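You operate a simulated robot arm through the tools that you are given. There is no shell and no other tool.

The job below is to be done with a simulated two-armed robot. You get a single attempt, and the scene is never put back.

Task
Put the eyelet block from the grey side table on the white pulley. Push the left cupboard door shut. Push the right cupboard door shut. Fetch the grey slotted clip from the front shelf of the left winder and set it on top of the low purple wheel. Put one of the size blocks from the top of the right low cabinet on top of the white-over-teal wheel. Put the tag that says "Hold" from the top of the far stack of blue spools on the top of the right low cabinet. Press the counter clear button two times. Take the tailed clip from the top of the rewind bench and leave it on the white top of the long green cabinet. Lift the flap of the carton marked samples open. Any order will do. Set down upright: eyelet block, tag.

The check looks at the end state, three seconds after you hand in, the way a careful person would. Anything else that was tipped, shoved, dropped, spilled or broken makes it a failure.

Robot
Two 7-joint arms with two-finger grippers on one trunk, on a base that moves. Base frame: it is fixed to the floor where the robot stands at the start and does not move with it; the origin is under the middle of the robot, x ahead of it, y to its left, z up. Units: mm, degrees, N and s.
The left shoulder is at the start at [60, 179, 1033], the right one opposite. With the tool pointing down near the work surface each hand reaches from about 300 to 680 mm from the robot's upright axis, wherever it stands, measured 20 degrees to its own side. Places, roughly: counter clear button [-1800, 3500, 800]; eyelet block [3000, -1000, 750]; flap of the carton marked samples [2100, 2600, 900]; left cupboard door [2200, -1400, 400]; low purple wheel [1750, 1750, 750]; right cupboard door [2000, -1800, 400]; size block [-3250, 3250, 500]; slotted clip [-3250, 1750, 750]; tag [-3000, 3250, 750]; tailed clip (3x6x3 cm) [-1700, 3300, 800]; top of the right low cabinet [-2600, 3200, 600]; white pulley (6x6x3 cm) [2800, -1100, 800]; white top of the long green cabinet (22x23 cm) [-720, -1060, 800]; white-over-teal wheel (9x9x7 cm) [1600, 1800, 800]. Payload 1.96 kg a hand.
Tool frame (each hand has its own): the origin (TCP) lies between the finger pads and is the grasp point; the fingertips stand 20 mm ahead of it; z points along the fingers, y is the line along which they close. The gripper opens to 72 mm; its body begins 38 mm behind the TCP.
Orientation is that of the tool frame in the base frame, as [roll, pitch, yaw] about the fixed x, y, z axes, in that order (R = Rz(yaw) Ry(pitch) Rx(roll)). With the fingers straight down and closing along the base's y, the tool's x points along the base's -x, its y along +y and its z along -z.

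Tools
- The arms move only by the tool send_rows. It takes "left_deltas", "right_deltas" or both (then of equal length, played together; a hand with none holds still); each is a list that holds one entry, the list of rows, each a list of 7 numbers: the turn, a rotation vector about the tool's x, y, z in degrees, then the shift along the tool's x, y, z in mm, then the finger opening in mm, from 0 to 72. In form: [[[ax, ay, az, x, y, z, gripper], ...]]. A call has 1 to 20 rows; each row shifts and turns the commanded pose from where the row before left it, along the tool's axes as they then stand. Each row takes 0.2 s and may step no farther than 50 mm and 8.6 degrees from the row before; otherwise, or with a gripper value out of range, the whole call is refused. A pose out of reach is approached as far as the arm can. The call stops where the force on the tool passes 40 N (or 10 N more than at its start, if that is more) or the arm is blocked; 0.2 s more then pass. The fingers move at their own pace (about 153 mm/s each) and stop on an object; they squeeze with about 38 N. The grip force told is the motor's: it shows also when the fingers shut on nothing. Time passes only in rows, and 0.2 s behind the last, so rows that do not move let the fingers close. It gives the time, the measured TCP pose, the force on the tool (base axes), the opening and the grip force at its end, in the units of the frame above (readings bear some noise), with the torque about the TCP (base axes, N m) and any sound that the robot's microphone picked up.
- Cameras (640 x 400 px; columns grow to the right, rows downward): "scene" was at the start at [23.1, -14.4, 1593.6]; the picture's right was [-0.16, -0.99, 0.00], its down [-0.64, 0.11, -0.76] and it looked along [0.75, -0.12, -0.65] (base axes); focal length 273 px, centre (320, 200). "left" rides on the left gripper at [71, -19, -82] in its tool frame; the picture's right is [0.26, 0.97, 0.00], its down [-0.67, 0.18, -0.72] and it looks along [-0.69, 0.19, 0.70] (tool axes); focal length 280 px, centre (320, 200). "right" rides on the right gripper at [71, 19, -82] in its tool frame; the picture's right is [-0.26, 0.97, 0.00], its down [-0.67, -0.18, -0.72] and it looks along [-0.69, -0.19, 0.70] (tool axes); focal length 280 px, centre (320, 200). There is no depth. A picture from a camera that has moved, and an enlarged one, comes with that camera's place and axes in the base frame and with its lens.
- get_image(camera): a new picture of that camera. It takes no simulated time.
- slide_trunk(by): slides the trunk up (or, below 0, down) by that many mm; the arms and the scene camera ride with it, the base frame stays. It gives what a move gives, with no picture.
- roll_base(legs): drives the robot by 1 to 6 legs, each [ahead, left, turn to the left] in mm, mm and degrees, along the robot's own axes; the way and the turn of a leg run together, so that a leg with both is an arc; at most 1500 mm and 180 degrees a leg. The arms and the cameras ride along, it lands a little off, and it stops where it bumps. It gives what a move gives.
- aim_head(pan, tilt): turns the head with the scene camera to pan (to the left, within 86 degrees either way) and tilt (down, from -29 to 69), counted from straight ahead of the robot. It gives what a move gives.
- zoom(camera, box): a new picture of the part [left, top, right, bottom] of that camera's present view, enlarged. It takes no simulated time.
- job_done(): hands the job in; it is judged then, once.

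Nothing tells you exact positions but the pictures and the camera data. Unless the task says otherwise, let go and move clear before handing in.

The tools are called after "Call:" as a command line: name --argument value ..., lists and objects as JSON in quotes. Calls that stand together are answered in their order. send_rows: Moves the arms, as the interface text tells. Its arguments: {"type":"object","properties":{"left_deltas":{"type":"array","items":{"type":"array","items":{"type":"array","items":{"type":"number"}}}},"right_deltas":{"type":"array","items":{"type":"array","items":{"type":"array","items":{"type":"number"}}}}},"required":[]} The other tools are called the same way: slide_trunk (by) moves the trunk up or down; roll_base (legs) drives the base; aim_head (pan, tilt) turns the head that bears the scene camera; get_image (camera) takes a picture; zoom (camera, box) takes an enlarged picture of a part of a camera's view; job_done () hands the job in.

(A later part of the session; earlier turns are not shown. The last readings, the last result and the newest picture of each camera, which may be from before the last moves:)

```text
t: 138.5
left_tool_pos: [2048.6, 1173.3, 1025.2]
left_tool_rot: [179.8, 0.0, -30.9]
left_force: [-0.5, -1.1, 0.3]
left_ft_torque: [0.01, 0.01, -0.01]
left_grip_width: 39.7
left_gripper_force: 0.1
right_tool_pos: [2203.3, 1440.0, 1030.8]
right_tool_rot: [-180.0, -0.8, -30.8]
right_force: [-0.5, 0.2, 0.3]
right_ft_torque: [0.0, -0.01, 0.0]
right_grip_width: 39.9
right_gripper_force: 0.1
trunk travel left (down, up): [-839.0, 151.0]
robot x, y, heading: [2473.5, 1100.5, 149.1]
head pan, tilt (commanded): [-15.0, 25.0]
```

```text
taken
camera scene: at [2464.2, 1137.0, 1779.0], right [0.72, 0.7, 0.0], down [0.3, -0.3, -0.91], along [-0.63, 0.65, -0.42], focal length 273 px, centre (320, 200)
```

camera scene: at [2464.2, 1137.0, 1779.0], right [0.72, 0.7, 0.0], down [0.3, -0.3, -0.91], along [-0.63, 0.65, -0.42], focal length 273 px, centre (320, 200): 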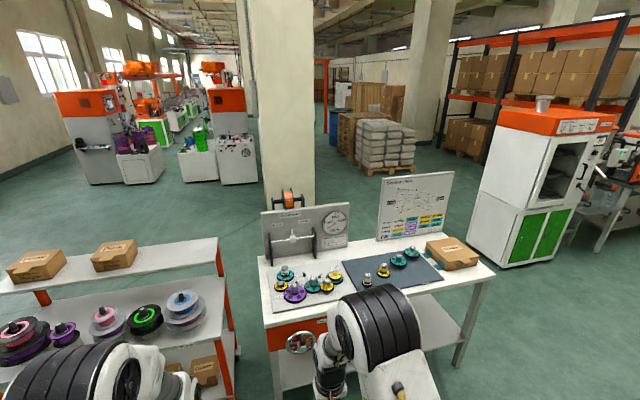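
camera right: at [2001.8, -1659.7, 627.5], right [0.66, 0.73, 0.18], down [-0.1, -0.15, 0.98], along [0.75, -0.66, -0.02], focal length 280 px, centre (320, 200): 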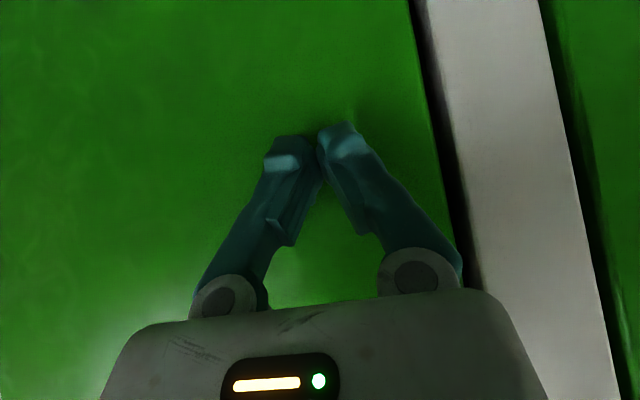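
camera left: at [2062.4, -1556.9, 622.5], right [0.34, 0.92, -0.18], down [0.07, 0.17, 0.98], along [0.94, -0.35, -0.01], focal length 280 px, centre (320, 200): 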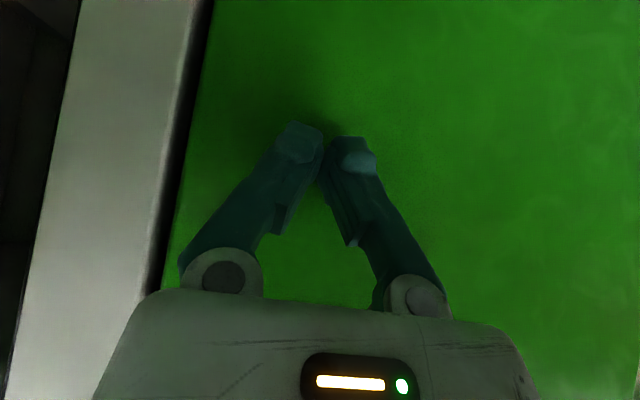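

A good view of the winding bench: wheels on the left, carton on the right end. Zooming in.

Call:
zoom --camera "scene" --box '[250, 230, 410, 330]'

Call:
zoom --camera "scene" --box '[370, 210, 500, 290]'

Call:
zoom --camera "scene" --box '[40, 70, 280, 220]'

```text
4.00 times, centred on (330, 280) of scene
camera zoom: at [2464.2, 1137.0, 1779.0], right [0.72, 0.7, 0.0], down [0.3, -0.3, -0.91], along [-0.63, 0.65, -0.42], focal length 1093 px, centre (280, -120)
```

zoom: 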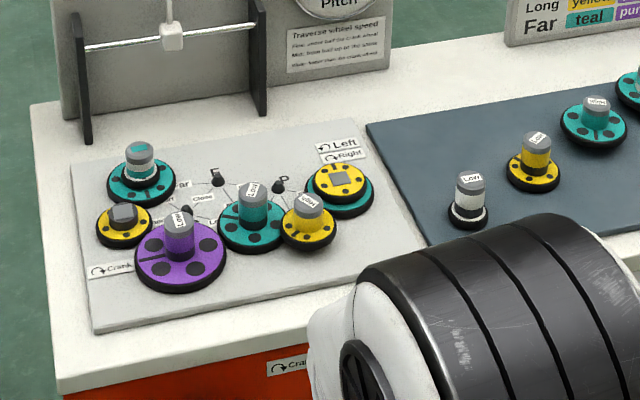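

```text
4.92 times, centred on (435, 250) of scene
camera zoom: at [2464.2, 1137.0, 1779.0], right [0.72, 0.7, 0.0], down [0.3, -0.3, -0.91], along [-0.63, 0.65, -0.42], focal length 1345 px, centre (-246, -46)
```

zoom: 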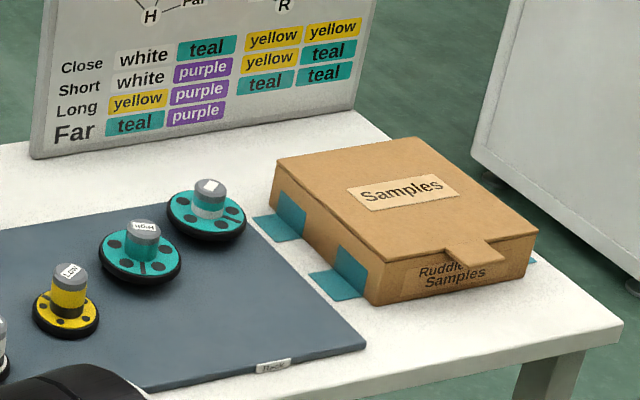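

```text
2.67 times, centred on (160, 145) of scene
camera zoom: at [2464.2, 1137.0, 1779.0], right [0.72, 0.7, 0.0], down [0.3, -0.3, -0.91], along [-0.63, 0.65, -0.42], focal length 728 px, centre (747, 347)
```

zoom: 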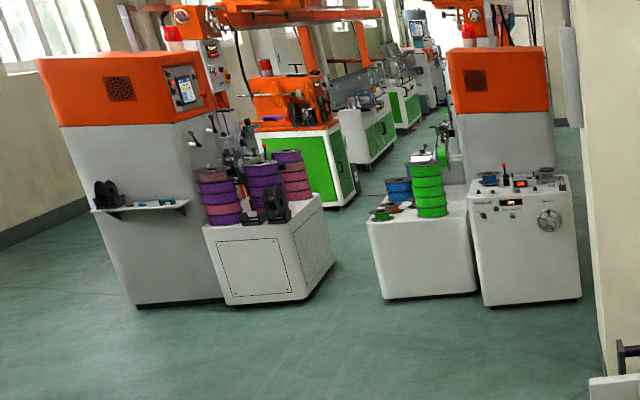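

The white-over-teal wheel is the teal one at the back left of the plate with the white/teal hub, the low purple wheel is the purple one in front of it, and the Samples carton lid has a front tab. I'll drive in front of the carton.

Call:
roll_base --legs '[[0, -930, 0], [300, 0, 0]]'

Call:
aim_head --pan -10 --tilt 40

Call:
get_image --camera "scene"

Call:
get_image --camera "right"

```text
t: 145.0
left_tool_pos: [2262.2, 2114.6, 1025.5]
left_tool_rot: [179.7, 0.0, -30.9]
left_force: [0.1, -0.4, 0.0]
left_ft_torque: [0.0, -0.02, -0.01]
left_grip_width: 39.8
left_gripper_force: 0.1
right_tool_pos: [2416.7, 2381.4, 1029.5]
right_tool_rot: [180.0, -0.8, -30.6]
right_force: [-0.6, -0.7, -0.8]
right_ft_torque: [0.03, 0.03, 0.0]
right_grip_width: 40.0
right_gripper_force: 0.1
trunk travel left (down, up): [-839.0, 151.0]
robot x, y, heading: [2688.1, 2043.4, 149.1]
head pan, tilt (commanded): [-15.0, 25.0]
```

```text
t: 145.8
left_tool_pos: [2262.3, 2115.8, 1025.2]
left_tool_rot: [179.9, -0.2, -30.8]
left_force: [0.7, -0.1, -0.4]
left_ft_torque: [0.02, -0.01, -0.02]
left_grip_width: 40.0
left_gripper_force: 0.0
right_tool_pos: [2415.3, 2382.9, 1030.3]
right_tool_rot: [-180.0, -0.8, -30.7]
right_force: [-0.3, 0.4, -0.8]
right_ft_torque: [0.02, -0.02, 0.0]
right_grip_width: 40.1
right_gripper_force: 0.0
trunk travel left (down, up): [-839.0, 151.0]
robot x, y, heading: [2688.7, 2043.9, 149.2]
head pan, tilt (commanded): [-10.0, 40.0]
```

```text
taken
camera scene: at [2676.8, 2069.5, 1755.7], right [0.65, 0.76, 0.0], down [0.49, -0.42, -0.77], along [-0.58, 0.5, -0.64], focal length 273 px, centre (320, 200)
```

scene: 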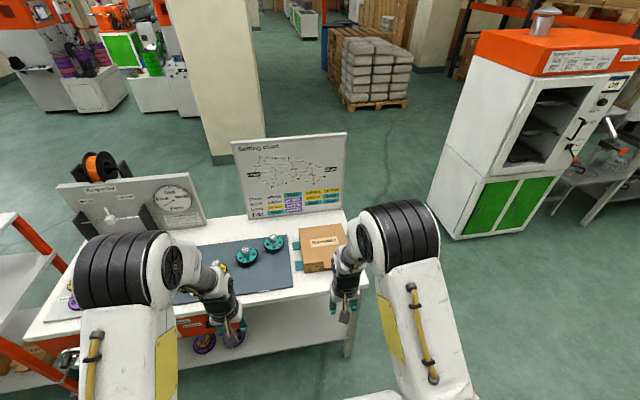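

```text
taken
camera right: at [2465.6, 2329.9, 1112.4], right [-0.72, -0.7, 0.0], down [-0.5, 0.51, 0.71], along [-0.49, 0.51, -0.71], focal length 280 px, centre (320, 200)
```

right: 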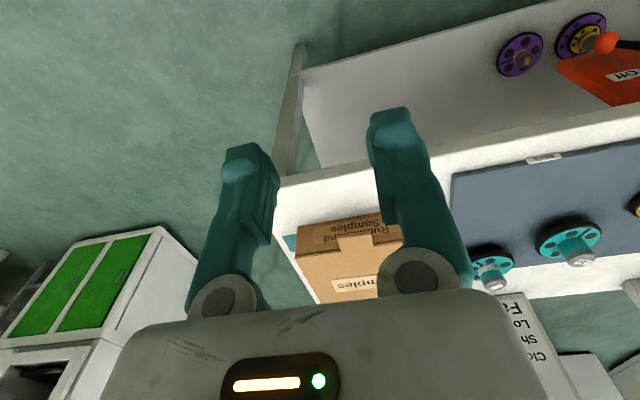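

Call:
zoom --camera "scene" --box '[270, 200, 390, 300]'

Call:
zoom --camera "right" --box '[260, 190, 440, 310]'

```text
4.00 times, centred on (330, 250) of scene
camera zoom: at [2676.8, 2069.5, 1755.7], right [0.65, 0.76, 0.0], down [0.49, -0.42, -0.77], along [-0.58, 0.5, -0.64], focal length 1093 px, centre (280, 0)
```

zoom: 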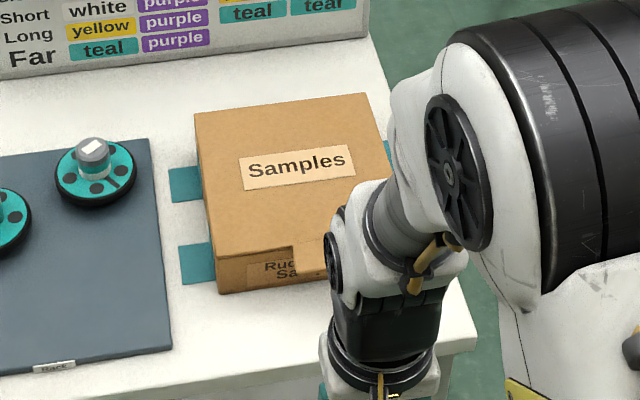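

```text
3.33 times, centred on (350, 250) of right
camera zoom: at [2465.6, 2329.9, 1112.4], right [-0.72, -0.7, 0.0], down [-0.5, 0.51, 0.71], along [-0.49, 0.51, -0.71], focal length 935 px, centre (220, 33)
```

zoom: 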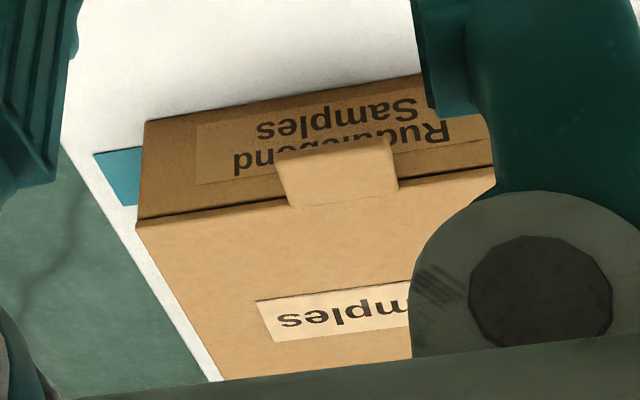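

The lid's tab projects forward and the carton is taped down. I'll lower the trunk, tilt the right hand 45° so its camera looks level at the carton, and measure the tab height.

Call:
slide_trunk --by -180

Call:
send_rows --left_deltas '[[[0, 0, 0, 40, 0, -20, 40], [0, 0, 0, 40, 0, -20, 40], [0, 0, 0, 0, 0, 0, 40], [0, 0, 0, 0, 0, 0, 40], [0, 0, 0, 0, 0, 0, 40], [0, 0, 0, 0, 0, 0, 40]]]' --right_deltas '[[[0, -7.5, 0, 0, 0, 0, 0], [0, -7.5, 0, 0, 0, 0, 0], [0, -7.5, 0, 0, 0, 0, 0], [0, -7.5, 0, 0, 0, 0, 0], [0, -7.5, 0, 0, 0, 0, 0], [0, -8, 0, 0, 0, 0, 0]]]'

Call:
get_image --camera "right"

Call:
get_image --camera "scene"

```text
t: 147.8
left_tool_pos: [2262.7, 2114.9, 844.6]
left_tool_rot: [179.8, 0.1, -30.9]
left_force: [0.9, -0.5, -0.3]
left_ft_torque: [0.01, 0.01, 0.0]
left_grip_width: 40.0
left_gripper_force: 0.1
right_tool_pos: [2415.2, 2380.5, 850.7]
right_tool_rot: [-180.0, -0.8, -30.6]
right_force: [0.4, -0.8, -0.2]
right_ft_torque: [-0.02, -0.01, 0.0]
right_grip_width: 40.0
right_gripper_force: 0.0
trunk travel left (down, up): [-659.0, 331.0]
robot x, y, heading: [2690.3, 2043.9, 149.2]
head pan, tilt (commanded): [-10.0, 40.0]
```

```text
t: 149.2
left_tool_pos: [2332.5, 2073.1, 885.7]
left_tool_rot: [179.8, 0.0, -30.9]
left_force: [0.4, 0.4, 1.0]
left_ft_torque: [0.0, 0.0, 0.04]
left_grip_width: 40.0
left_gripper_force: 0.0
right_tool_pos: [2416.8, 2381.0, 851.3]
right_tool_rot: [179.9, 44.8, -30.7]
right_force: [-0.7, -0.4, 0.0]
right_ft_torque: [-0.02, -0.04, 0.0]
right_grip_width: 0.2
right_gripper_force: 29.3
trunk travel left (down, up): [-659.0, 331.0]
robot x, y, heading: [2692.6, 2041.8, 149.4]
head pan, tilt (commanded): [-10.0, 40.0]
```

```text
taken
camera right: at [2499.0, 2310.0, 857.7], right [-0.65, -0.74, 0.19], down [0.11, 0.15, 0.98], along [-0.75, 0.66, -0.01], focal length 280 px, centre (320, 200)
```

right: 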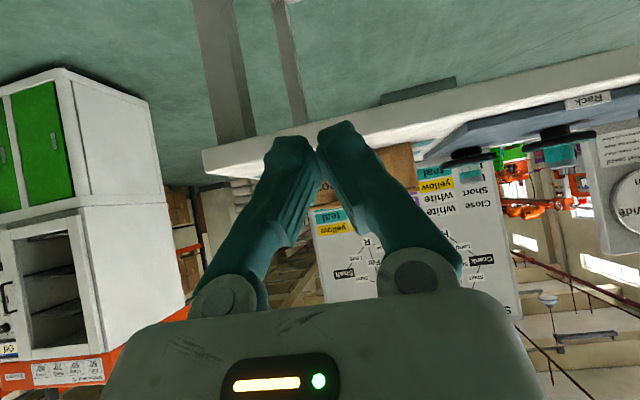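

```text
taken
camera scene: at [2677.4, 2069.1, 1575.7], right [0.65, 0.76, 0.0], down [0.49, -0.42, -0.77], along [-0.58, 0.5, -0.64], focal length 273 px, centre (320, 200)
```

scene: 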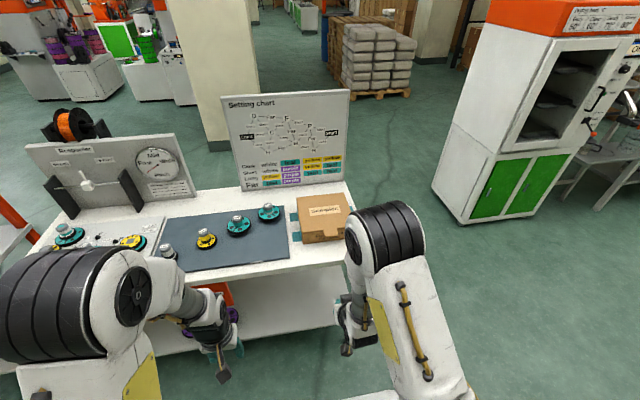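

Call:
zoom --camera "right" --box '[200, 90, 520, 290]'

Call:
zoom --camera "scene" --box '[270, 170, 370, 260]'

```text
2.00 times, centred on (360, 190) of right
camera zoom: at [2499.0, 2310.0, 857.7], right [-0.65, -0.74, 0.19], down [0.11, 0.15, 0.98], along [-0.75, 0.66, -0.01], focal length 561 px, centre (240, 220)
```

zoom: 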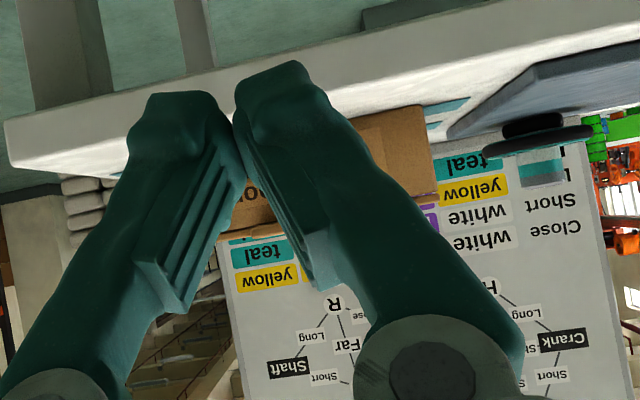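

```text
4.44 times, centred on (320, 215) of scene
camera zoom: at [2677.4, 2069.1, 1575.7], right [0.65, 0.76, 0.0], down [0.49, -0.42, -0.77], along [-0.58, 0.5, -0.64], focal length 1214 px, centre (320, 133)
```

zoom: 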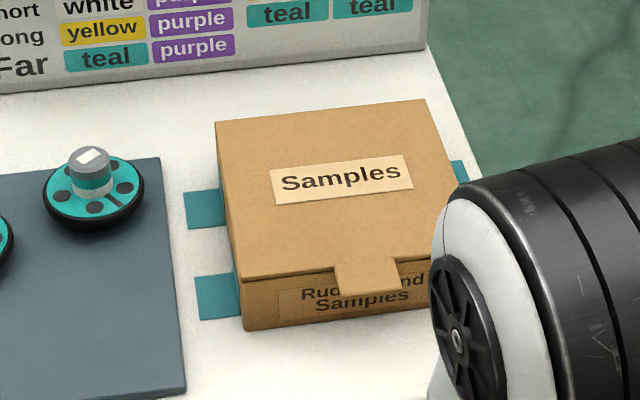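

The lid is at z≈863 (bench ≈798), the tab reaches out to about p=594 in the bench frame. I'll tilt the right hand to 75°, and roll 200 mm closer.

Call:
send_rows --right_deltas '[[[0, -7.5, 0, 0, 0, 0, 0], [0, -7.5, 0, 0, 0, 0, 0], [0, -7.5, 0, 0, 0, 0, 0], [0, -7.5, 0, 0, 0, 0, 0], [0, 0, 0, 0, 0, 0, 0]]]'

Call:
roll_base --legs '[[185, 0, 0]]'

Call:
aim_head --pan -15 --tilt 50

Call:
get_image --camera "scene"

Call:
get_image --camera "right"

Call:
get_image --camera "left"

```text
t: 150.3
left_tool_pos: [2331.1, 2073.3, 883.7]
left_tool_rot: [179.9, 0.0, -30.9]
left_force: [0.3, -1.0, 0.1]
left_ft_torque: [0.01, -0.01, 0.01]
left_grip_width: 40.1
left_gripper_force: 0.1
right_tool_pos: [2415.8, 2382.2, 851.6]
right_tool_rot: [179.8, 74.7, -30.8]
right_force: [1.2, 0.4, 1.0]
right_ft_torque: [0.02, 0.01, -0.03]
right_grip_width: 0.2
right_gripper_force: 29.2
trunk travel left (down, up): [-659.0, 331.0]
robot x, y, heading: [2686.2, 2045.7, 149.3]
head pan, tilt (commanded): [-10.0, 40.0]
```

```text
t: 151.9
left_tool_pos: [2171.9, 2168.9, 885.2]
left_tool_rot: [179.8, 0.0, -30.9]
left_force: [-1.0, -0.1, 0.0]
left_ft_torque: [-0.01, 0.0, 0.01]
left_grip_width: 40.1
left_gripper_force: 0.1
right_tool_pos: [2256.8, 2477.5, 850.0]
right_tool_rot: [179.9, 74.5, -30.8]
right_force: [0.1, 1.1, 0.2]
right_ft_torque: [0.0, -0.01, 0.01]
right_grip_width: 0.1
right_gripper_force: 29.7
trunk travel left (down, up): [-659.0, 331.0]
robot x, y, heading: [2527.6, 2137.7, 149.0]
head pan, tilt (commanded): [-10.0, 40.0]
```

```text
t: 152.6
left_tool_pos: [2172.0, 2169.1, 884.9]
left_tool_rot: [179.8, 0.1, -30.9]
left_force: [0.5, -0.5, -1.1]
left_ft_torque: [0.01, 0.0, 0.01]
left_grip_width: 40.0
left_gripper_force: 0.1
right_tool_pos: [2256.7, 2474.9, 851.4]
right_tool_rot: [179.8, 74.7, -30.8]
right_force: [-0.1, 0.9, 0.1]
right_ft_torque: [0.01, 0.03, -0.01]
right_grip_width: 0.0
right_gripper_force: 29.4
trunk travel left (down, up): [-659.0, 331.0]
robot x, y, heading: [2532.4, 2142.6, 149.1]
head pan, tilt (commanded): [-15.0, 50.0]
```

```text
taken
camera scene: at [2528.9, 2163.2, 1561.6], right [0.72, 0.7, 0.0], down [0.53, -0.55, -0.64], along [-0.45, 0.46, -0.77], focal length 273 px, centre (320, 200)
```

scene: 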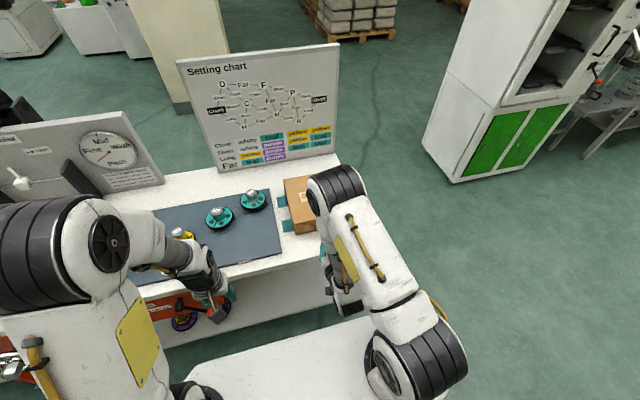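

```text
taken
camera right: at [2330.8, 2410.1, 803.2], right [-0.55, -0.79, 0.25], down [0.53, -0.1, 0.84], along [-0.64, 0.6, 0.48], focal length 280 px, centre (320, 200)
```

right: 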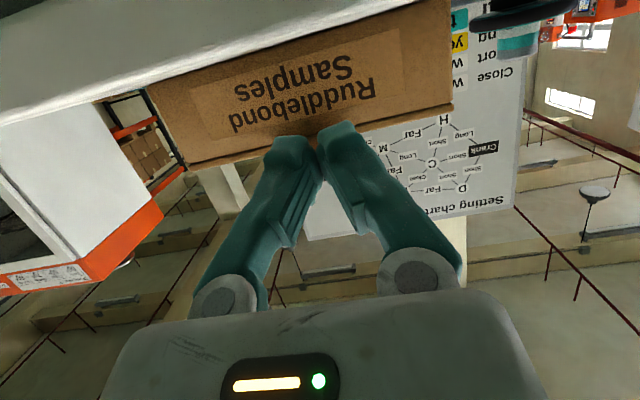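

```text
taken
camera left: at [2243.5, 2148.7, 966.5], right [-0.27, -0.96, 0.0], down [-0.67, 0.19, 0.72], along [-0.69, 0.19, -0.7], focal length 280 px, centre (320, 200)
```

left: 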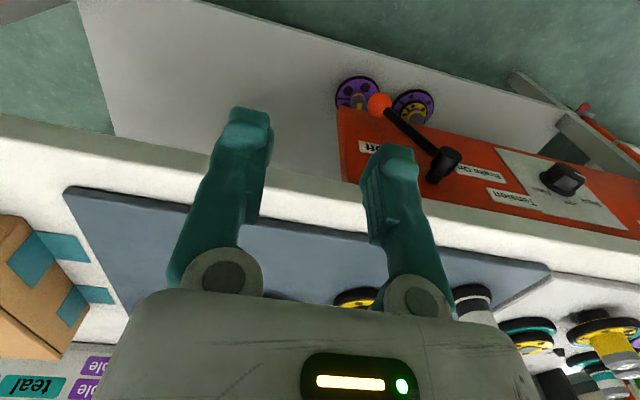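

Call:
zoom --camera "right" --box '[140, 0, 460, 200]'

Call:
zoom --camera "scene" --box '[260, 160, 380, 320]'

```text
2.00 times, centred on (300, 100) of right
camera zoom: at [2330.8, 2410.1, 803.2], right [-0.55, -0.79, 0.25], down [0.53, -0.1, 0.84], along [-0.64, 0.6, 0.48], focal length 561 px, centre (360, 400)
```

zoom: 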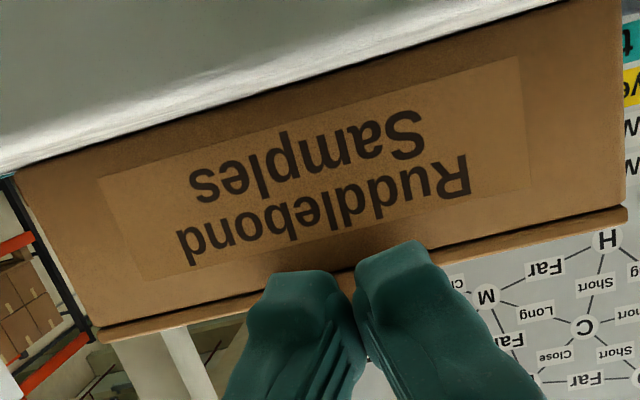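

```text
2.50 times, centred on (320, 240) of scene
camera zoom: at [2528.9, 2163.2, 1561.6], right [0.72, 0.7, 0.0], down [0.53, -0.55, -0.64], along [-0.45, 0.46, -0.77], focal length 683 px, centre (320, 100)
```

zoom: 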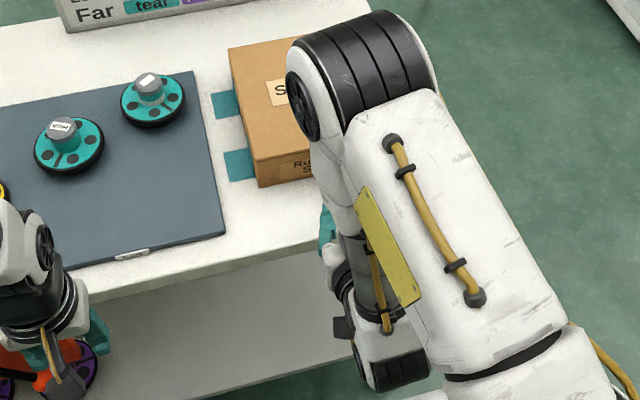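

The lid's underside is at z≈860. I'll slide the closed fingertips forward beneath the tab.

Call:
send_rows --right_deltas '[[[0, 0, 0, 7.7, -20, 2.1, 0], [0, 0, 0, -5.4, 0, 19.9, 0], [0, 0, 0, -5.4, 0, 19.9, 0], [0, 0, 0, -5.4, 0, 19.9, 0], [0, 0, 0, 0, 0, 0, 0]]]'

Call:
zoom --camera "right" --box '[140, 0, 460, 200]'

```text
t: 153.8
left_tool_pos: [2172.7, 2168.8, 884.9]
left_tool_rot: [179.7, 0.0, -30.9]
left_force: [-0.4, -0.7, -0.7]
left_ft_torque: [0.0, -0.01, -0.01]
left_grip_width: 39.9
left_gripper_force: 0.1
right_tool_pos: [2213.7, 2525.8, 844.2]
right_tool_rot: [179.9, 74.6, -30.8]
right_force: [0.1, 0.6, -0.7]
right_ft_torque: [0.03, -0.02, 0.0]
right_grip_width: 0.0
right_gripper_force: 29.7
trunk travel left (down, up): [-659.0, 331.0]
robot x, y, heading: [2532.0, 2144.7, 149.5]
head pan, tilt (commanded): [-15.0, 50.0]
```

```text
2.00 times, centred on (300, 100) of right
camera zoom: at [2287.3, 2459.0, 795.4], right [-0.55, -0.79, 0.25], down [0.53, -0.1, 0.84], along [-0.64, 0.6, 0.48], focal length 561 px, centre (360, 400)
```

zoom: 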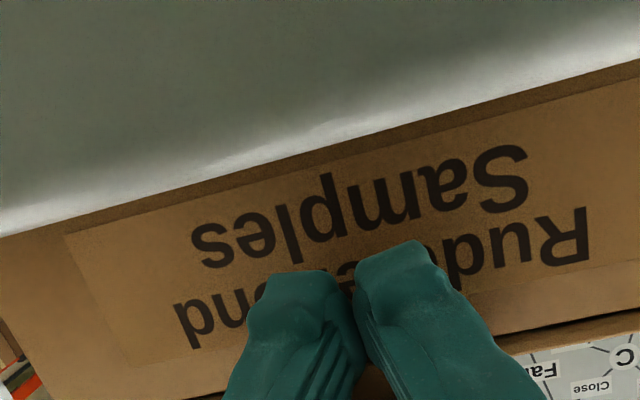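

Fingertips are under the tab with no contact force. Lifting now, first 80 mm.

Call:
send_rows --right_deltas '[[[0, 0, 0, -19.6, 0, -4.3, 0], [0, 0, 0, -19.6, 0, -4.3, 0], [0, 0, 0, -21.4, 0, -3.3, 0], [0, 0, 0, -21.4, 0, -3.3, 0], [0, 0, 0, 0, 0, 0, 0]]]'

Call:
get_image --camera "right"

Call:
get_image --camera "scene"

```text
t: 155.0
left_tool_pos: [2172.5, 2166.8, 885.2]
left_tool_rot: [179.7, -0.1, -31.0]
left_force: [-0.3, -0.5, -0.1]
left_ft_torque: [0.02, 0.01, 0.02]
left_grip_width: 39.9
left_gripper_force: 0.2
right_tool_pos: [2207.6, 2530.0, 925.4]
right_tool_rot: [180.0, 74.8, -30.8]
right_force: [0.0, -1.2, -0.4]
right_ft_torque: [0.02, 0.0, 0.05]
right_grip_width: 6.0
right_gripper_force: 29.8
trunk travel left (down, up): [-659.0, 331.0]
robot x, y, heading: [2531.6, 2144.5, 149.3]
head pan, tilt (commanded): [-15.0, 50.0]
```

```text
taken
camera right: at [2281.2, 2463.3, 878.0], right [-0.55, -0.79, 0.25], down [0.53, -0.1, 0.84], along [-0.64, 0.6, 0.48], focal length 280 px, centre (320, 200)
```

right: 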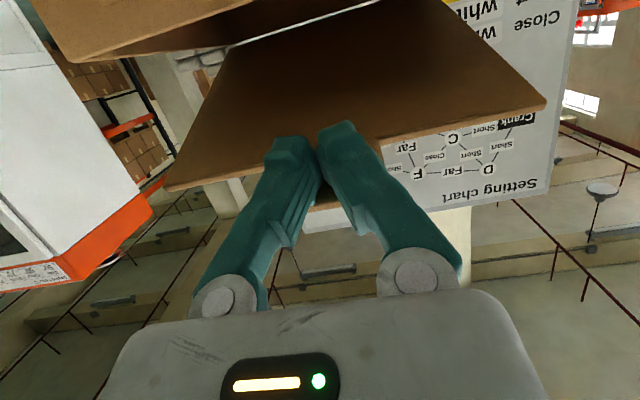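

```text
taken
camera scene: at [2528.4, 2163.6, 1561.5], right [0.72, 0.7, 0.0], down [0.54, -0.55, -0.64], along [-0.45, 0.46, -0.77], focal length 273 px, centre (320, 200)
```

scene: 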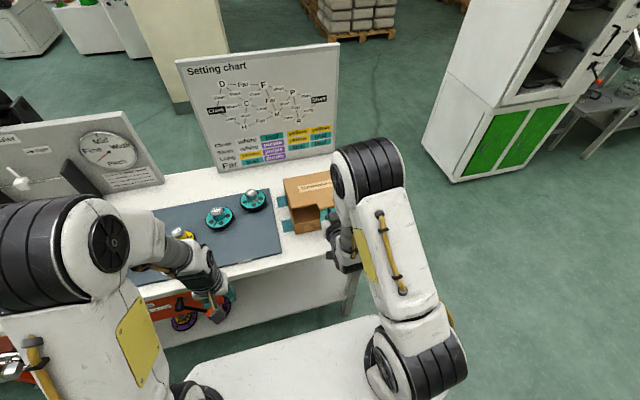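

The lid is rising. Continuing along the arc.

Call:
send_rows --right_deltas '[[[0, 0, 0, -18.7, 0, 2.2, 0], [0, 0, 0, -18.7, 0, 2.2, 0], [0, 0, 0, -18.1, 0, 5.5, 0], [0, 0, 0, -18.1, 0, 5.5, 0], [0, 0, 0, -16.5, 0, 9, 0], [0, 0, 0, -16.5, 0, 9, 0], [0, 0, 0, -15.3, 0, 10.4, 0], [0, 0, 0, -15.3, 0, 10.4, 0], [0, 0, 0, 0, 0, 0, 0]]]'

Call:
get_image --camera "right"

Call:
get_image --camera "scene"

```text
t: 157.0
left_tool_pos: [2172.5, 2168.4, 885.7]
left_tool_rot: [179.8, 0.0, -31.0]
left_force: [-0.2, -0.6, -0.6]
left_ft_torque: [-0.01, -0.01, -0.01]
left_grip_width: 40.0
left_gripper_force: 0.0
right_tool_pos: [2132.4, 2574.5, 1044.0]
right_tool_rot: [179.9, 74.7, -30.8]
right_force: [0.3, 0.2, -0.1]
right_ft_torque: [-0.02, 0.04, -0.01]
right_grip_width: 5.8
right_gripper_force: 29.8
trunk travel left (down, up): [-659.0, 331.0]
robot x, y, heading: [2526.2, 2141.2, 149.2]
head pan, tilt (commanded): [-15.0, 50.0]
```

```text
taken
camera right: at [2205.9, 2507.6, 996.0], right [-0.55, -0.79, 0.25], down [0.53, -0.1, 0.84], along [-0.64, 0.6, 0.48], focal length 280 px, centre (320, 200)
```

right: 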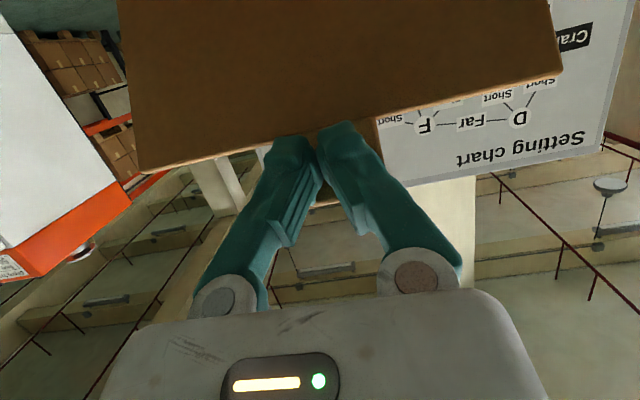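

```text
taken
camera scene: at [2528.8, 2163.3, 1561.5], right [0.72, 0.7, 0.0], down [0.53, -0.55, -0.64], along [-0.45, 0.46, -0.77], focal length 273 px, centre (320, 200)
```

scene: 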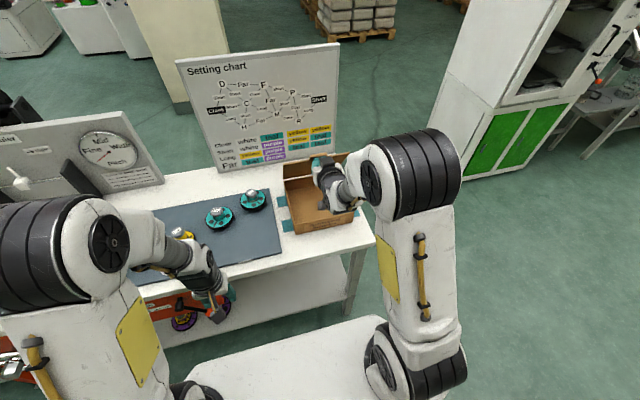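

Call:
send_rows --right_deltas '[[[0, 0, 0, -12.7, 0, 14.2, 0], [0, 0, 0, -12.7, 0, 14.2, 0], [0, 0, 0, -10.8, 0, 15.2, 0], [0, 0, 0, -10.8, 0, 15.2, 0], [0, 0, 0, -7.3, 0, 17.2, 0], [0, 0, 0, -7.3, 0, 17.2, 0], [0, 0, 0, 0, 0, 0, 0]]]'

Call:
get_image --camera "right"

Call:
get_image --camera "scene"

```text
t: 158.6
left_tool_pos: [2173.2, 2168.3, 885.2]
left_tool_rot: [179.9, 0.0, -30.9]
left_force: [0.3, 0.2, -0.4]
left_ft_torque: [0.0, 0.01, -0.05]
left_grip_width: 39.8
left_gripper_force: 0.0
right_tool_pos: [2040.4, 2627.6, 1079.5]
right_tool_rot: [179.8, 74.6, -30.8]
right_force: [-0.4, -0.7, 0.1]
right_ft_torque: [0.0, 0.01, -0.01]
right_grip_width: 0.0
right_gripper_force: 29.5
trunk travel left (down, up): [-659.0, 331.0]
robot x, y, heading: [2529.3, 2141.1, 149.4]
head pan, tilt (commanded): [-15.0, 50.0]
```

```text
taken
camera right: at [2114.1, 2561.6, 1031.3], right [-0.55, -0.79, 0.25], down [0.53, -0.1, 0.84], along [-0.64, 0.6, 0.48], focal length 280 px, centre (320, 200)
```

right: 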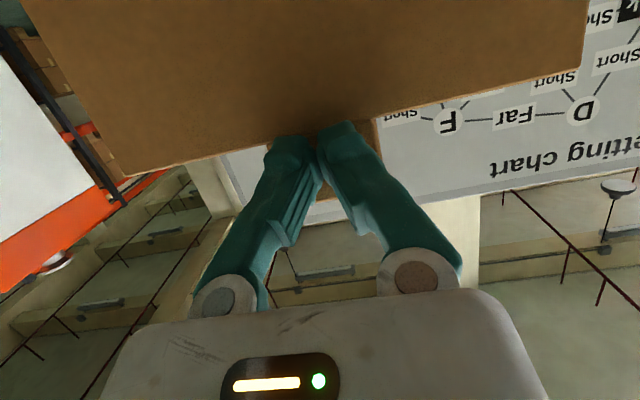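

```text
taken
camera scene: at [2529.1, 2163.1, 1561.5], right [0.72, 0.7, 0.0], down [0.53, -0.55, -0.64], along [-0.45, 0.46, -0.77], focal length 273 px, centre (320, 200)
```

scene: 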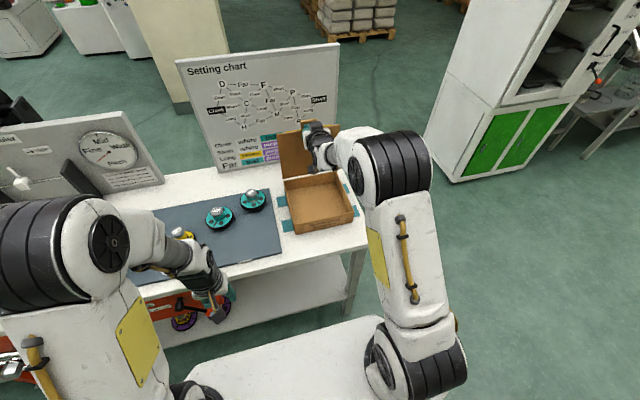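

The lid is about vertical. I'll push it beyond vertical and then see whether it stays.

Call:
send_rows --right_deltas '[[[0, 0, 0, -5, 0, 18.3, 0], [0, 0, 0, -5, 0, 18.3, 0], [0, 0, 0, -1.5, 0, 16.7, 0], [0, 0, 0, -1.5, 0, 16.7, 0], [0, 0, 0, 1, 0, 14, 0], [0, 0, 0, 0, 0, 0, 0]]]'

Call:
get_image --camera "right"

Call:
get_image --camera "scene"

```text
t: 160.0
left_tool_pos: [2172.0, 2167.9, 885.6]
left_tool_rot: [179.8, 0.0, -30.9]
left_force: [0.6, -0.2, 0.6]
left_ft_torque: [-0.01, 0.0, 0.0]
left_grip_width: 40.3
left_gripper_force: 0.0
right_tool_pos: [1968.8, 2671.0, 1067.8]
right_tool_rot: [179.8, 74.7, -30.8]
right_force: [0.0, 1.1, -0.1]
right_ft_torque: [-0.01, 0.01, -0.02]
right_grip_width: 0.3
right_gripper_force: 29.3
trunk travel left (down, up): [-659.0, 331.0]
robot x, y, heading: [2531.9, 2137.7, 149.2]
head pan, tilt (commanded): [-15.0, 50.0]
```

```text
taken
camera right: at [2042.6, 2604.7, 1019.9], right [-0.55, -0.79, 0.25], down [0.53, -0.1, 0.84], along [-0.64, 0.6, 0.48], focal length 280 px, centre (320, 200)
```

right: 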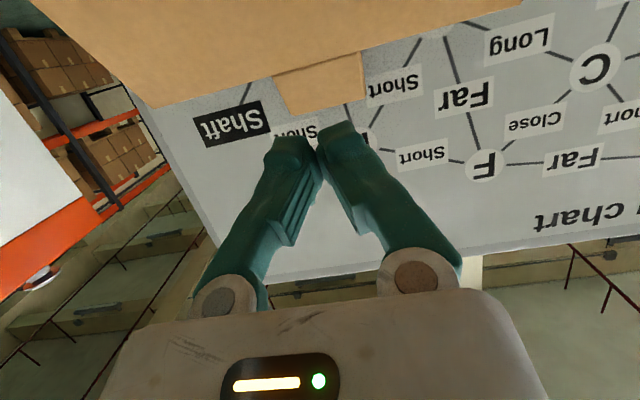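

```text
taken
camera scene: at [2529.0, 2163.1, 1561.5], right [0.72, 0.7, 0.0], down [0.53, -0.55, -0.64], along [-0.45, 0.46, -0.77], focal length 273 px, centre (320, 200)
```

scene: 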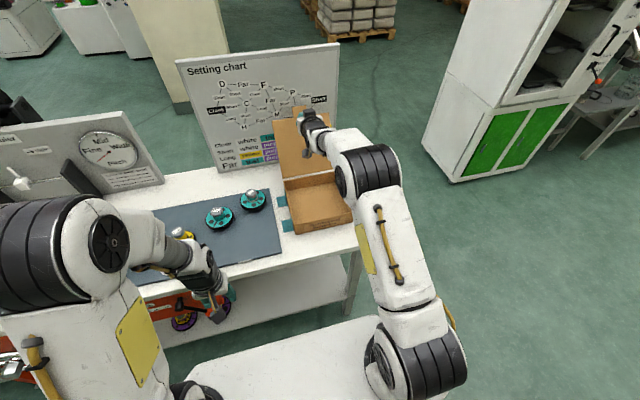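

The lid has swung open. I'll withdraw the right hand straight back and bring it to the vertical pose again.

Call:
send_rows --right_deltas '[[[0, 0, 0, 11, 0, -40.5, 0], [0, 0, 0, 11, 0, -40.5, 0], [0, 0, 0, 11, 0, -40.5, 0], [0, 0, 0, 11, 0, -40.5, 0], [0, 0, 0, 11, 0, -40.5, 0], [0, 0, 0, 11, 0, -40.5, 0], [0, 0, 0, 11, 0, -40.5, 0], [0, 7.5, 0, 0, 0, 0, 0], [0, 7.5, 0, 0, 0, 0, 0], [0, 7.5, 0, 0, 0, 0, 0], [0, 7.5, 0, 0, 0, 0, 0], [0, 7.5, 0, 0, 0, 0, 0], [0, 7.5, 0, 0, 0, 0, 0], [0, 7.5, 0, 0, 0, 0, 0], [0, 7.5, 0, 0, 0, 0, 0], [0, 7.5, 0, 0, 0, 0, 0], [0, 7.2, 0, 0, 0, 0, 40]]]'

Call:
get_image --camera "scene"

```text
t: 163.6
left_tool_pos: [2173.5, 2167.6, 885.1]
left_tool_rot: [179.8, 0.0, -31.0]
left_force: [-0.1, -0.1, -0.2]
left_ft_torque: [0.02, 0.01, 0.0]
left_grip_width: 40.3
left_gripper_force: 0.0
right_tool_pos: [2222.5, 2515.6, 1064.8]
right_tool_rot: [-178.9, 6.2, -30.5]
right_force: [-0.2, 0.1, 0.5]
right_ft_torque: [0.0, 0.01, -0.01]
right_grip_width: 40.4
right_gripper_force: 0.0
right hand out of reach, approached as far as the arm can: row 7, 16, 17
trunk travel left (down, up): [-659.0, 331.0]
robot x, y, heading: [2532.8, 2136.1, 149.4]
head pan, tilt (commanded): [-15.0, 50.0]
```

```text
taken
camera scene: at [2529.7, 2162.5, 1561.5], right [0.72, 0.7, 0.0], down [0.53, -0.55, -0.64], along [-0.45, 0.46, -0.77], focal length 273 px, centre (320, 200)
```

scene: 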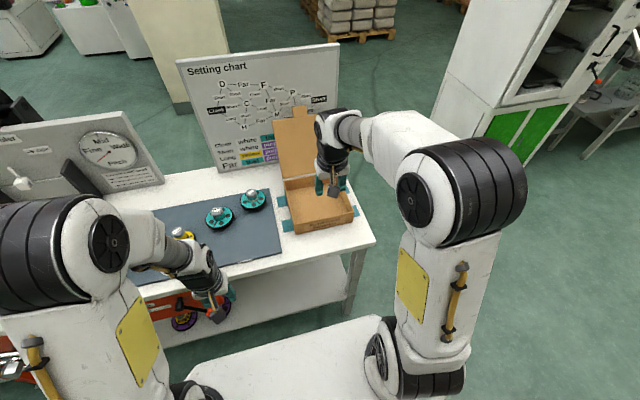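

The carton lid is now open past vertical. Next I'll head for the far area, going round the cart; first back off and strafe clear, then drive forward.

Call:
roll_base --legs '[[-180, 0, 0], [0, 1350, 0], [0, 1300, 0]]'

Call:
slide_trunk --by 100

Call:
aim_head --pan 0 --tilt 25

Call:
get_image --camera "scene"

```text
t: 177.5
left_tool_pos: [990.3, -194.7, 884.8]
left_tool_rot: [179.7, 0.1, -30.6]
left_force: [-0.3, -0.4, 0.5]
left_ft_torque: [0.03, 0.01, -0.01]
left_grip_width: 40.2
left_gripper_force: 0.2
right_tool_pos: [1037.6, 154.8, 1063.6]
right_tool_rot: [-178.9, 6.3, -30.2]
right_force: [-0.8, 0.2, 0.1]
right_ft_torque: [-0.02, 0.02, 0.04]
right_grip_width: 40.2
right_gripper_force: 0.0
trunk travel left (down, up): [-659.0, 331.0]
robot x, y, heading: [1345.1, -218.9, 149.9]
head pan, tilt (commanded): [-15.0, 50.0]
```

```text
t: 178.8
left_tool_pos: [990.4, -192.8, 984.8]
left_tool_rot: [179.8, -0.1, -30.4]
left_force: [-0.5, -0.3, -0.5]
left_ft_torque: [-0.03, 0.01, 0.0]
left_grip_width: 40.1
left_gripper_force: 0.0
right_tool_pos: [1037.6, 153.6, 1163.3]
right_tool_rot: [-178.9, 6.2, -30.1]
right_force: [-0.7, -1.1, 0.7]
right_ft_torque: [0.0, -0.01, 0.01]
right_grip_width: 40.0
right_gripper_force: 0.0
trunk travel left (down, up): [-759.0, 231.0]
robot x, y, heading: [1349.7, -220.5, 149.9]
head pan, tilt (commanded): [-15.0, 50.0]
```

```text
t: 179.7
left_tool_pos: [989.9, -194.2, 984.5]
left_tool_rot: [179.8, 0.0, -30.6]
left_force: [-0.1, 0.0, -0.8]
left_ft_torque: [0.0, 0.01, 0.01]
left_grip_width: 40.1
left_gripper_force: 0.0
right_tool_pos: [1037.0, 153.6, 1162.7]
right_tool_rot: [-178.9, 6.3, -30.1]
right_force: [0.7, 1.3, 0.0]
right_ft_torque: [0.01, 0.04, -0.02]
right_grip_width: 40.2
right_gripper_force: 0.0
trunk travel left (down, up): [-759.0, 231.0]
robot x, y, heading: [1350.2, -216.2, 149.7]
head pan, tilt (commanded): [0.0, 25.0]
```

```text
taken
camera scene: at [1321.3, -204.9, 1698.9], right [0.51, 0.86, 0.0], down [0.37, -0.21, -0.91], along [-0.78, 0.46, -0.42], focal length 273 px, centre (320, 200)
```

scene: 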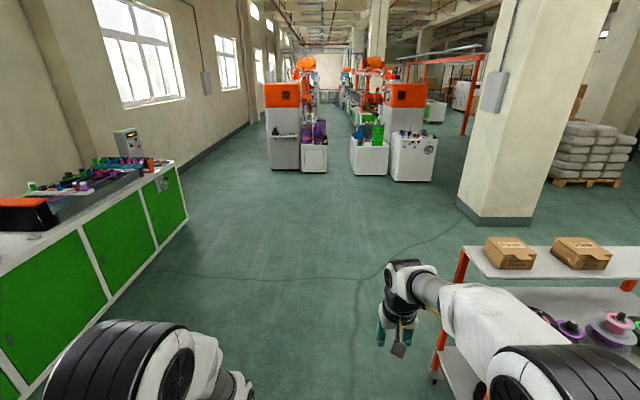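

The aisle ahead leads to the winders, low cabinets and rewind bench. Driving forward.

Call:
roll_base --legs '[[1500, 0, 0], [1500, 0, 0], [500, 0, 0], [0, -1100, 0]]'

Call:
aim_head --pan 0 --tilt 25

Call:
get_image --camera "scene"

```text
t: 201.9
left_tool_pos: [-1498.3, 2470.8, 984.0]
left_tool_rot: [179.7, 0.0, -30.0]
left_force: [-1.0, 0.2, -0.3]
left_ft_torque: [0.04, 0.01, 0.01]
left_grip_width: 40.1
left_gripper_force: 0.0
right_tool_pos: [-1454.5, 2818.3, 1164.2]
right_tool_rot: [-178.9, 6.1, -29.6]
right_force: [-0.1, 0.2, 0.6]
right_ft_torque: [0.05, 0.01, 0.01]
right_grip_width: 39.7
right_gripper_force: 0.0
trunk travel left (down, up): [-759.0, 231.0]
robot x, y, heading: [-1138.5, 2446.4, 150.1]
head pan, tilt (commanded): [0.0, 25.0]
```

```text
t: 202.5
left_tool_pos: [-1496.5, 2469.5, 984.8]
left_tool_rot: [179.9, 0.0, -30.1]
left_force: [-0.4, 0.0, -0.1]
left_ft_torque: [0.01, 0.01, -0.02]
left_grip_width: 39.7
left_gripper_force: 0.0
right_tool_pos: [-1453.4, 2817.3, 1164.0]
right_tool_rot: [-178.9, 6.2, -29.4]
right_force: [0.1, -0.1, 0.7]
right_ft_torque: [0.01, 0.01, -0.02]
right_grip_width: 40.0
right_gripper_force: 0.2
trunk travel left (down, up): [-759.0, 231.0]
robot x, y, heading: [-1140.2, 2450.7, 150.3]
head pan, tilt (commanded): [0.0, 25.0]
```

```text
taken
camera scene: at [-1166.6, 2462.4, 1699.0], right [0.5, 0.87, 0.0], down [0.37, -0.21, -0.91], along [-0.79, 0.45, -0.42], focal length 273 px, centre (320, 200)
```

scene: 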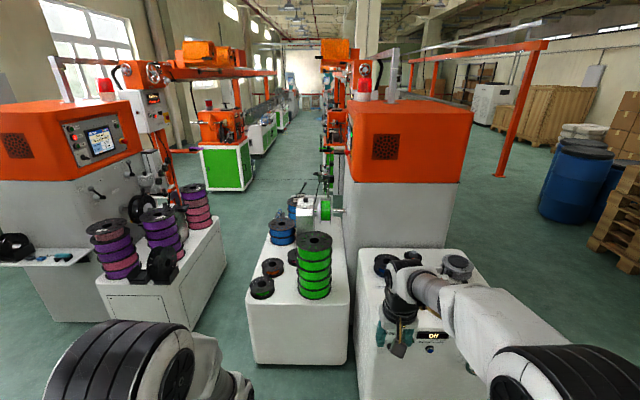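

Call:
zoom --camera "scene" --box '[230, 180, 380, 310]'

Call:
zoom --camera "scene" --box '[0, 190, 230, 340]'

Call:
zoom --camera "scene" --box '[340, 220, 520, 380]'

```text
3.08 times, centred on (305, 245) of scene
camera zoom: at [-1166.6, 2462.4, 1699.0], right [0.5, 0.87, 0.0], down [0.37, -0.21, -0.91], along [-0.79, 0.45, -0.42], focal length 840 px, centre (366, 62)
```

zoom: 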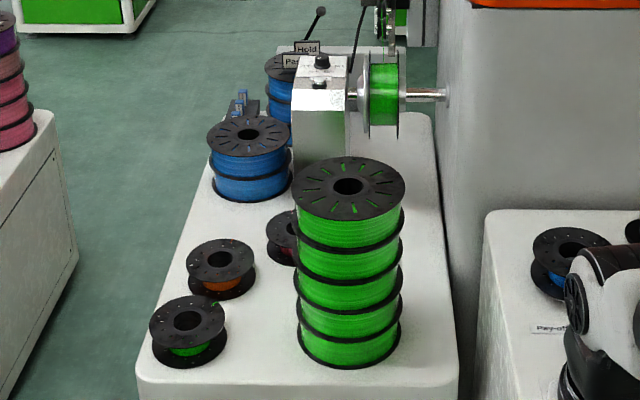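

```text
2.67 times, centred on (115, 265) of scene
camera zoom: at [-1166.6, 2462.4, 1699.0], right [0.5, 0.87, 0.0], down [0.37, -0.21, -0.91], along [-0.79, 0.45, -0.42], focal length 728 px, centre (867, 27)
```

zoom: 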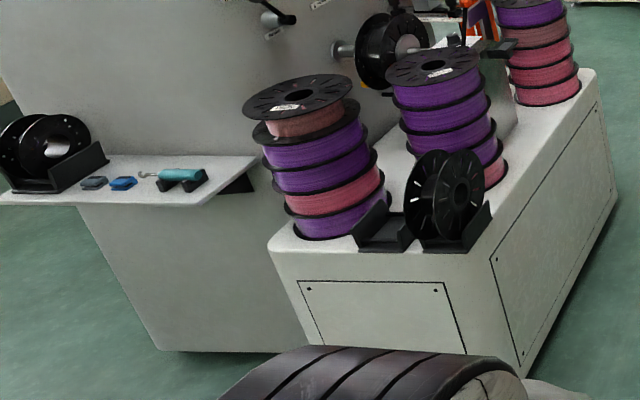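

```text
2.50 times, centred on (430, 300) of scene
camera zoom: at [-1166.6, 2462.4, 1699.0], right [0.5, 0.87, 0.0], down [0.37, -0.21, -0.91], along [-0.79, 0.45, -0.42], focal length 683 px, centre (45, -50)
```

zoom: 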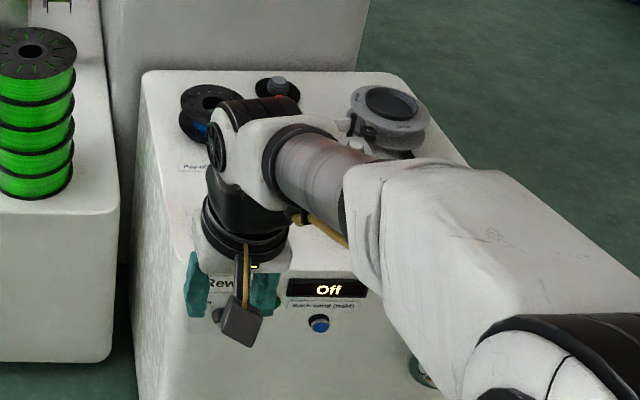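

I see the far blue stack with the "Hold" tag, the left winder's shelf with the grey clip, and the rewind bench at right, partly hidden by my arm. I'll straighten and lower the right hand, then move in front of the rewind bench.

Call:
send_rows --right_deltas '[[[0, 0, 0, 0, 0, 40, 40], [0, 0, 0, 0, 0, 40, 40], [0, 0, 0, 0, 0, 40, 40], [0, 0, 0, 0, 0, 40, 40], [0, 0, 0, 0, 0, 40, 40], [0, 6.2, 0, 0, 0, 0, 40], [-1.1, 0, 0, 0, -30, 0, 40], [0, 0, 0, 0, -30, 0, 40], [0, 0, 0, 0, -30, 0, 40], [0, 0, 0, 0, 0, 0, 40]]]'

Call:
roll_base --legs '[[250, -450, 0]]'

Call:
aim_head --pan 0 --tilt 40

Call:
get_image --camera "scene"

```text
t: 204.7
left_tool_pos: [-1499.3, 2470.0, 985.0]
left_tool_rot: [179.8, 0.0, -30.0]
left_force: [0.0, -0.2, 0.2]
left_ft_torque: [-0.01, 0.01, -0.01]
left_grip_width: 40.0
left_gripper_force: 0.1
right_tool_pos: [-1426.7, 2910.2, 964.6]
right_tool_rot: [179.9, 0.0, -29.6]
right_force: [-0.6, -0.2, 0.0]
right_ft_torque: [0.0, -0.02, 0.02]
right_grip_width: 39.8
right_gripper_force: 0.0
trunk travel left (down, up): [-759.0, 231.0]
robot x, y, heading: [-1138.9, 2451.2, 150.2]
head pan, tilt (commanded): [0.0, 25.0]
```

```text
t: 207.7
left_tool_pos: [-1492.4, 2981.3, 985.6]
left_tool_rot: [179.9, 0.0, -29.8]
left_force: [-0.4, -0.3, -0.5]
left_ft_torque: [-0.01, 0.0, 0.02]
left_grip_width: 40.0
left_gripper_force: 0.1
right_tool_pos: [-1421.6, 3422.1, 965.5]
right_tool_rot: [-180.0, 0.0, -29.7]
right_force: [-0.5, 0.3, 0.5]
right_ft_torque: [0.02, -0.01, 0.0]
right_grip_width: 40.3
right_gripper_force: 0.2
trunk travel left (down, up): [-759.0, 231.0]
robot x, y, heading: [-1132.4, 2959.3, 150.3]
head pan, tilt (commanded): [0.0, 25.0]
```

```text
t: 208.4
left_tool_pos: [-1492.2, 2982.4, 985.2]
left_tool_rot: [179.8, -0.1, -29.9]
left_force: [1.0, -0.1, 0.5]
left_ft_torque: [0.0, 0.0, 0.02]
left_grip_width: 39.9
left_gripper_force: 0.2
right_tool_pos: [-1422.6, 3421.6, 965.2]
right_tool_rot: [-180.0, 0.0, -29.5]
right_force: [0.1, -0.5, 0.1]
right_ft_torque: [-0.01, 0.0, -0.02]
right_grip_width: 40.0
right_gripper_force: 0.1
trunk travel left (down, up): [-759.0, 231.0]
robot x, y, heading: [-1133.7, 2958.6, 150.2]
head pan, tilt (commanded): [0.0, 40.0]
```

```text
taken
camera scene: at [-1155.7, 2971.1, 1675.7], right [0.5, 0.87, 0.0], down [0.56, -0.32, -0.77], along [-0.67, 0.38, -0.64], focal length 273 px, centre (320, 200)
```

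scene: 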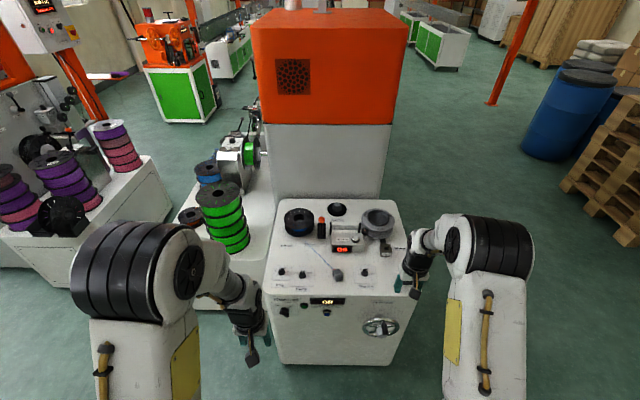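

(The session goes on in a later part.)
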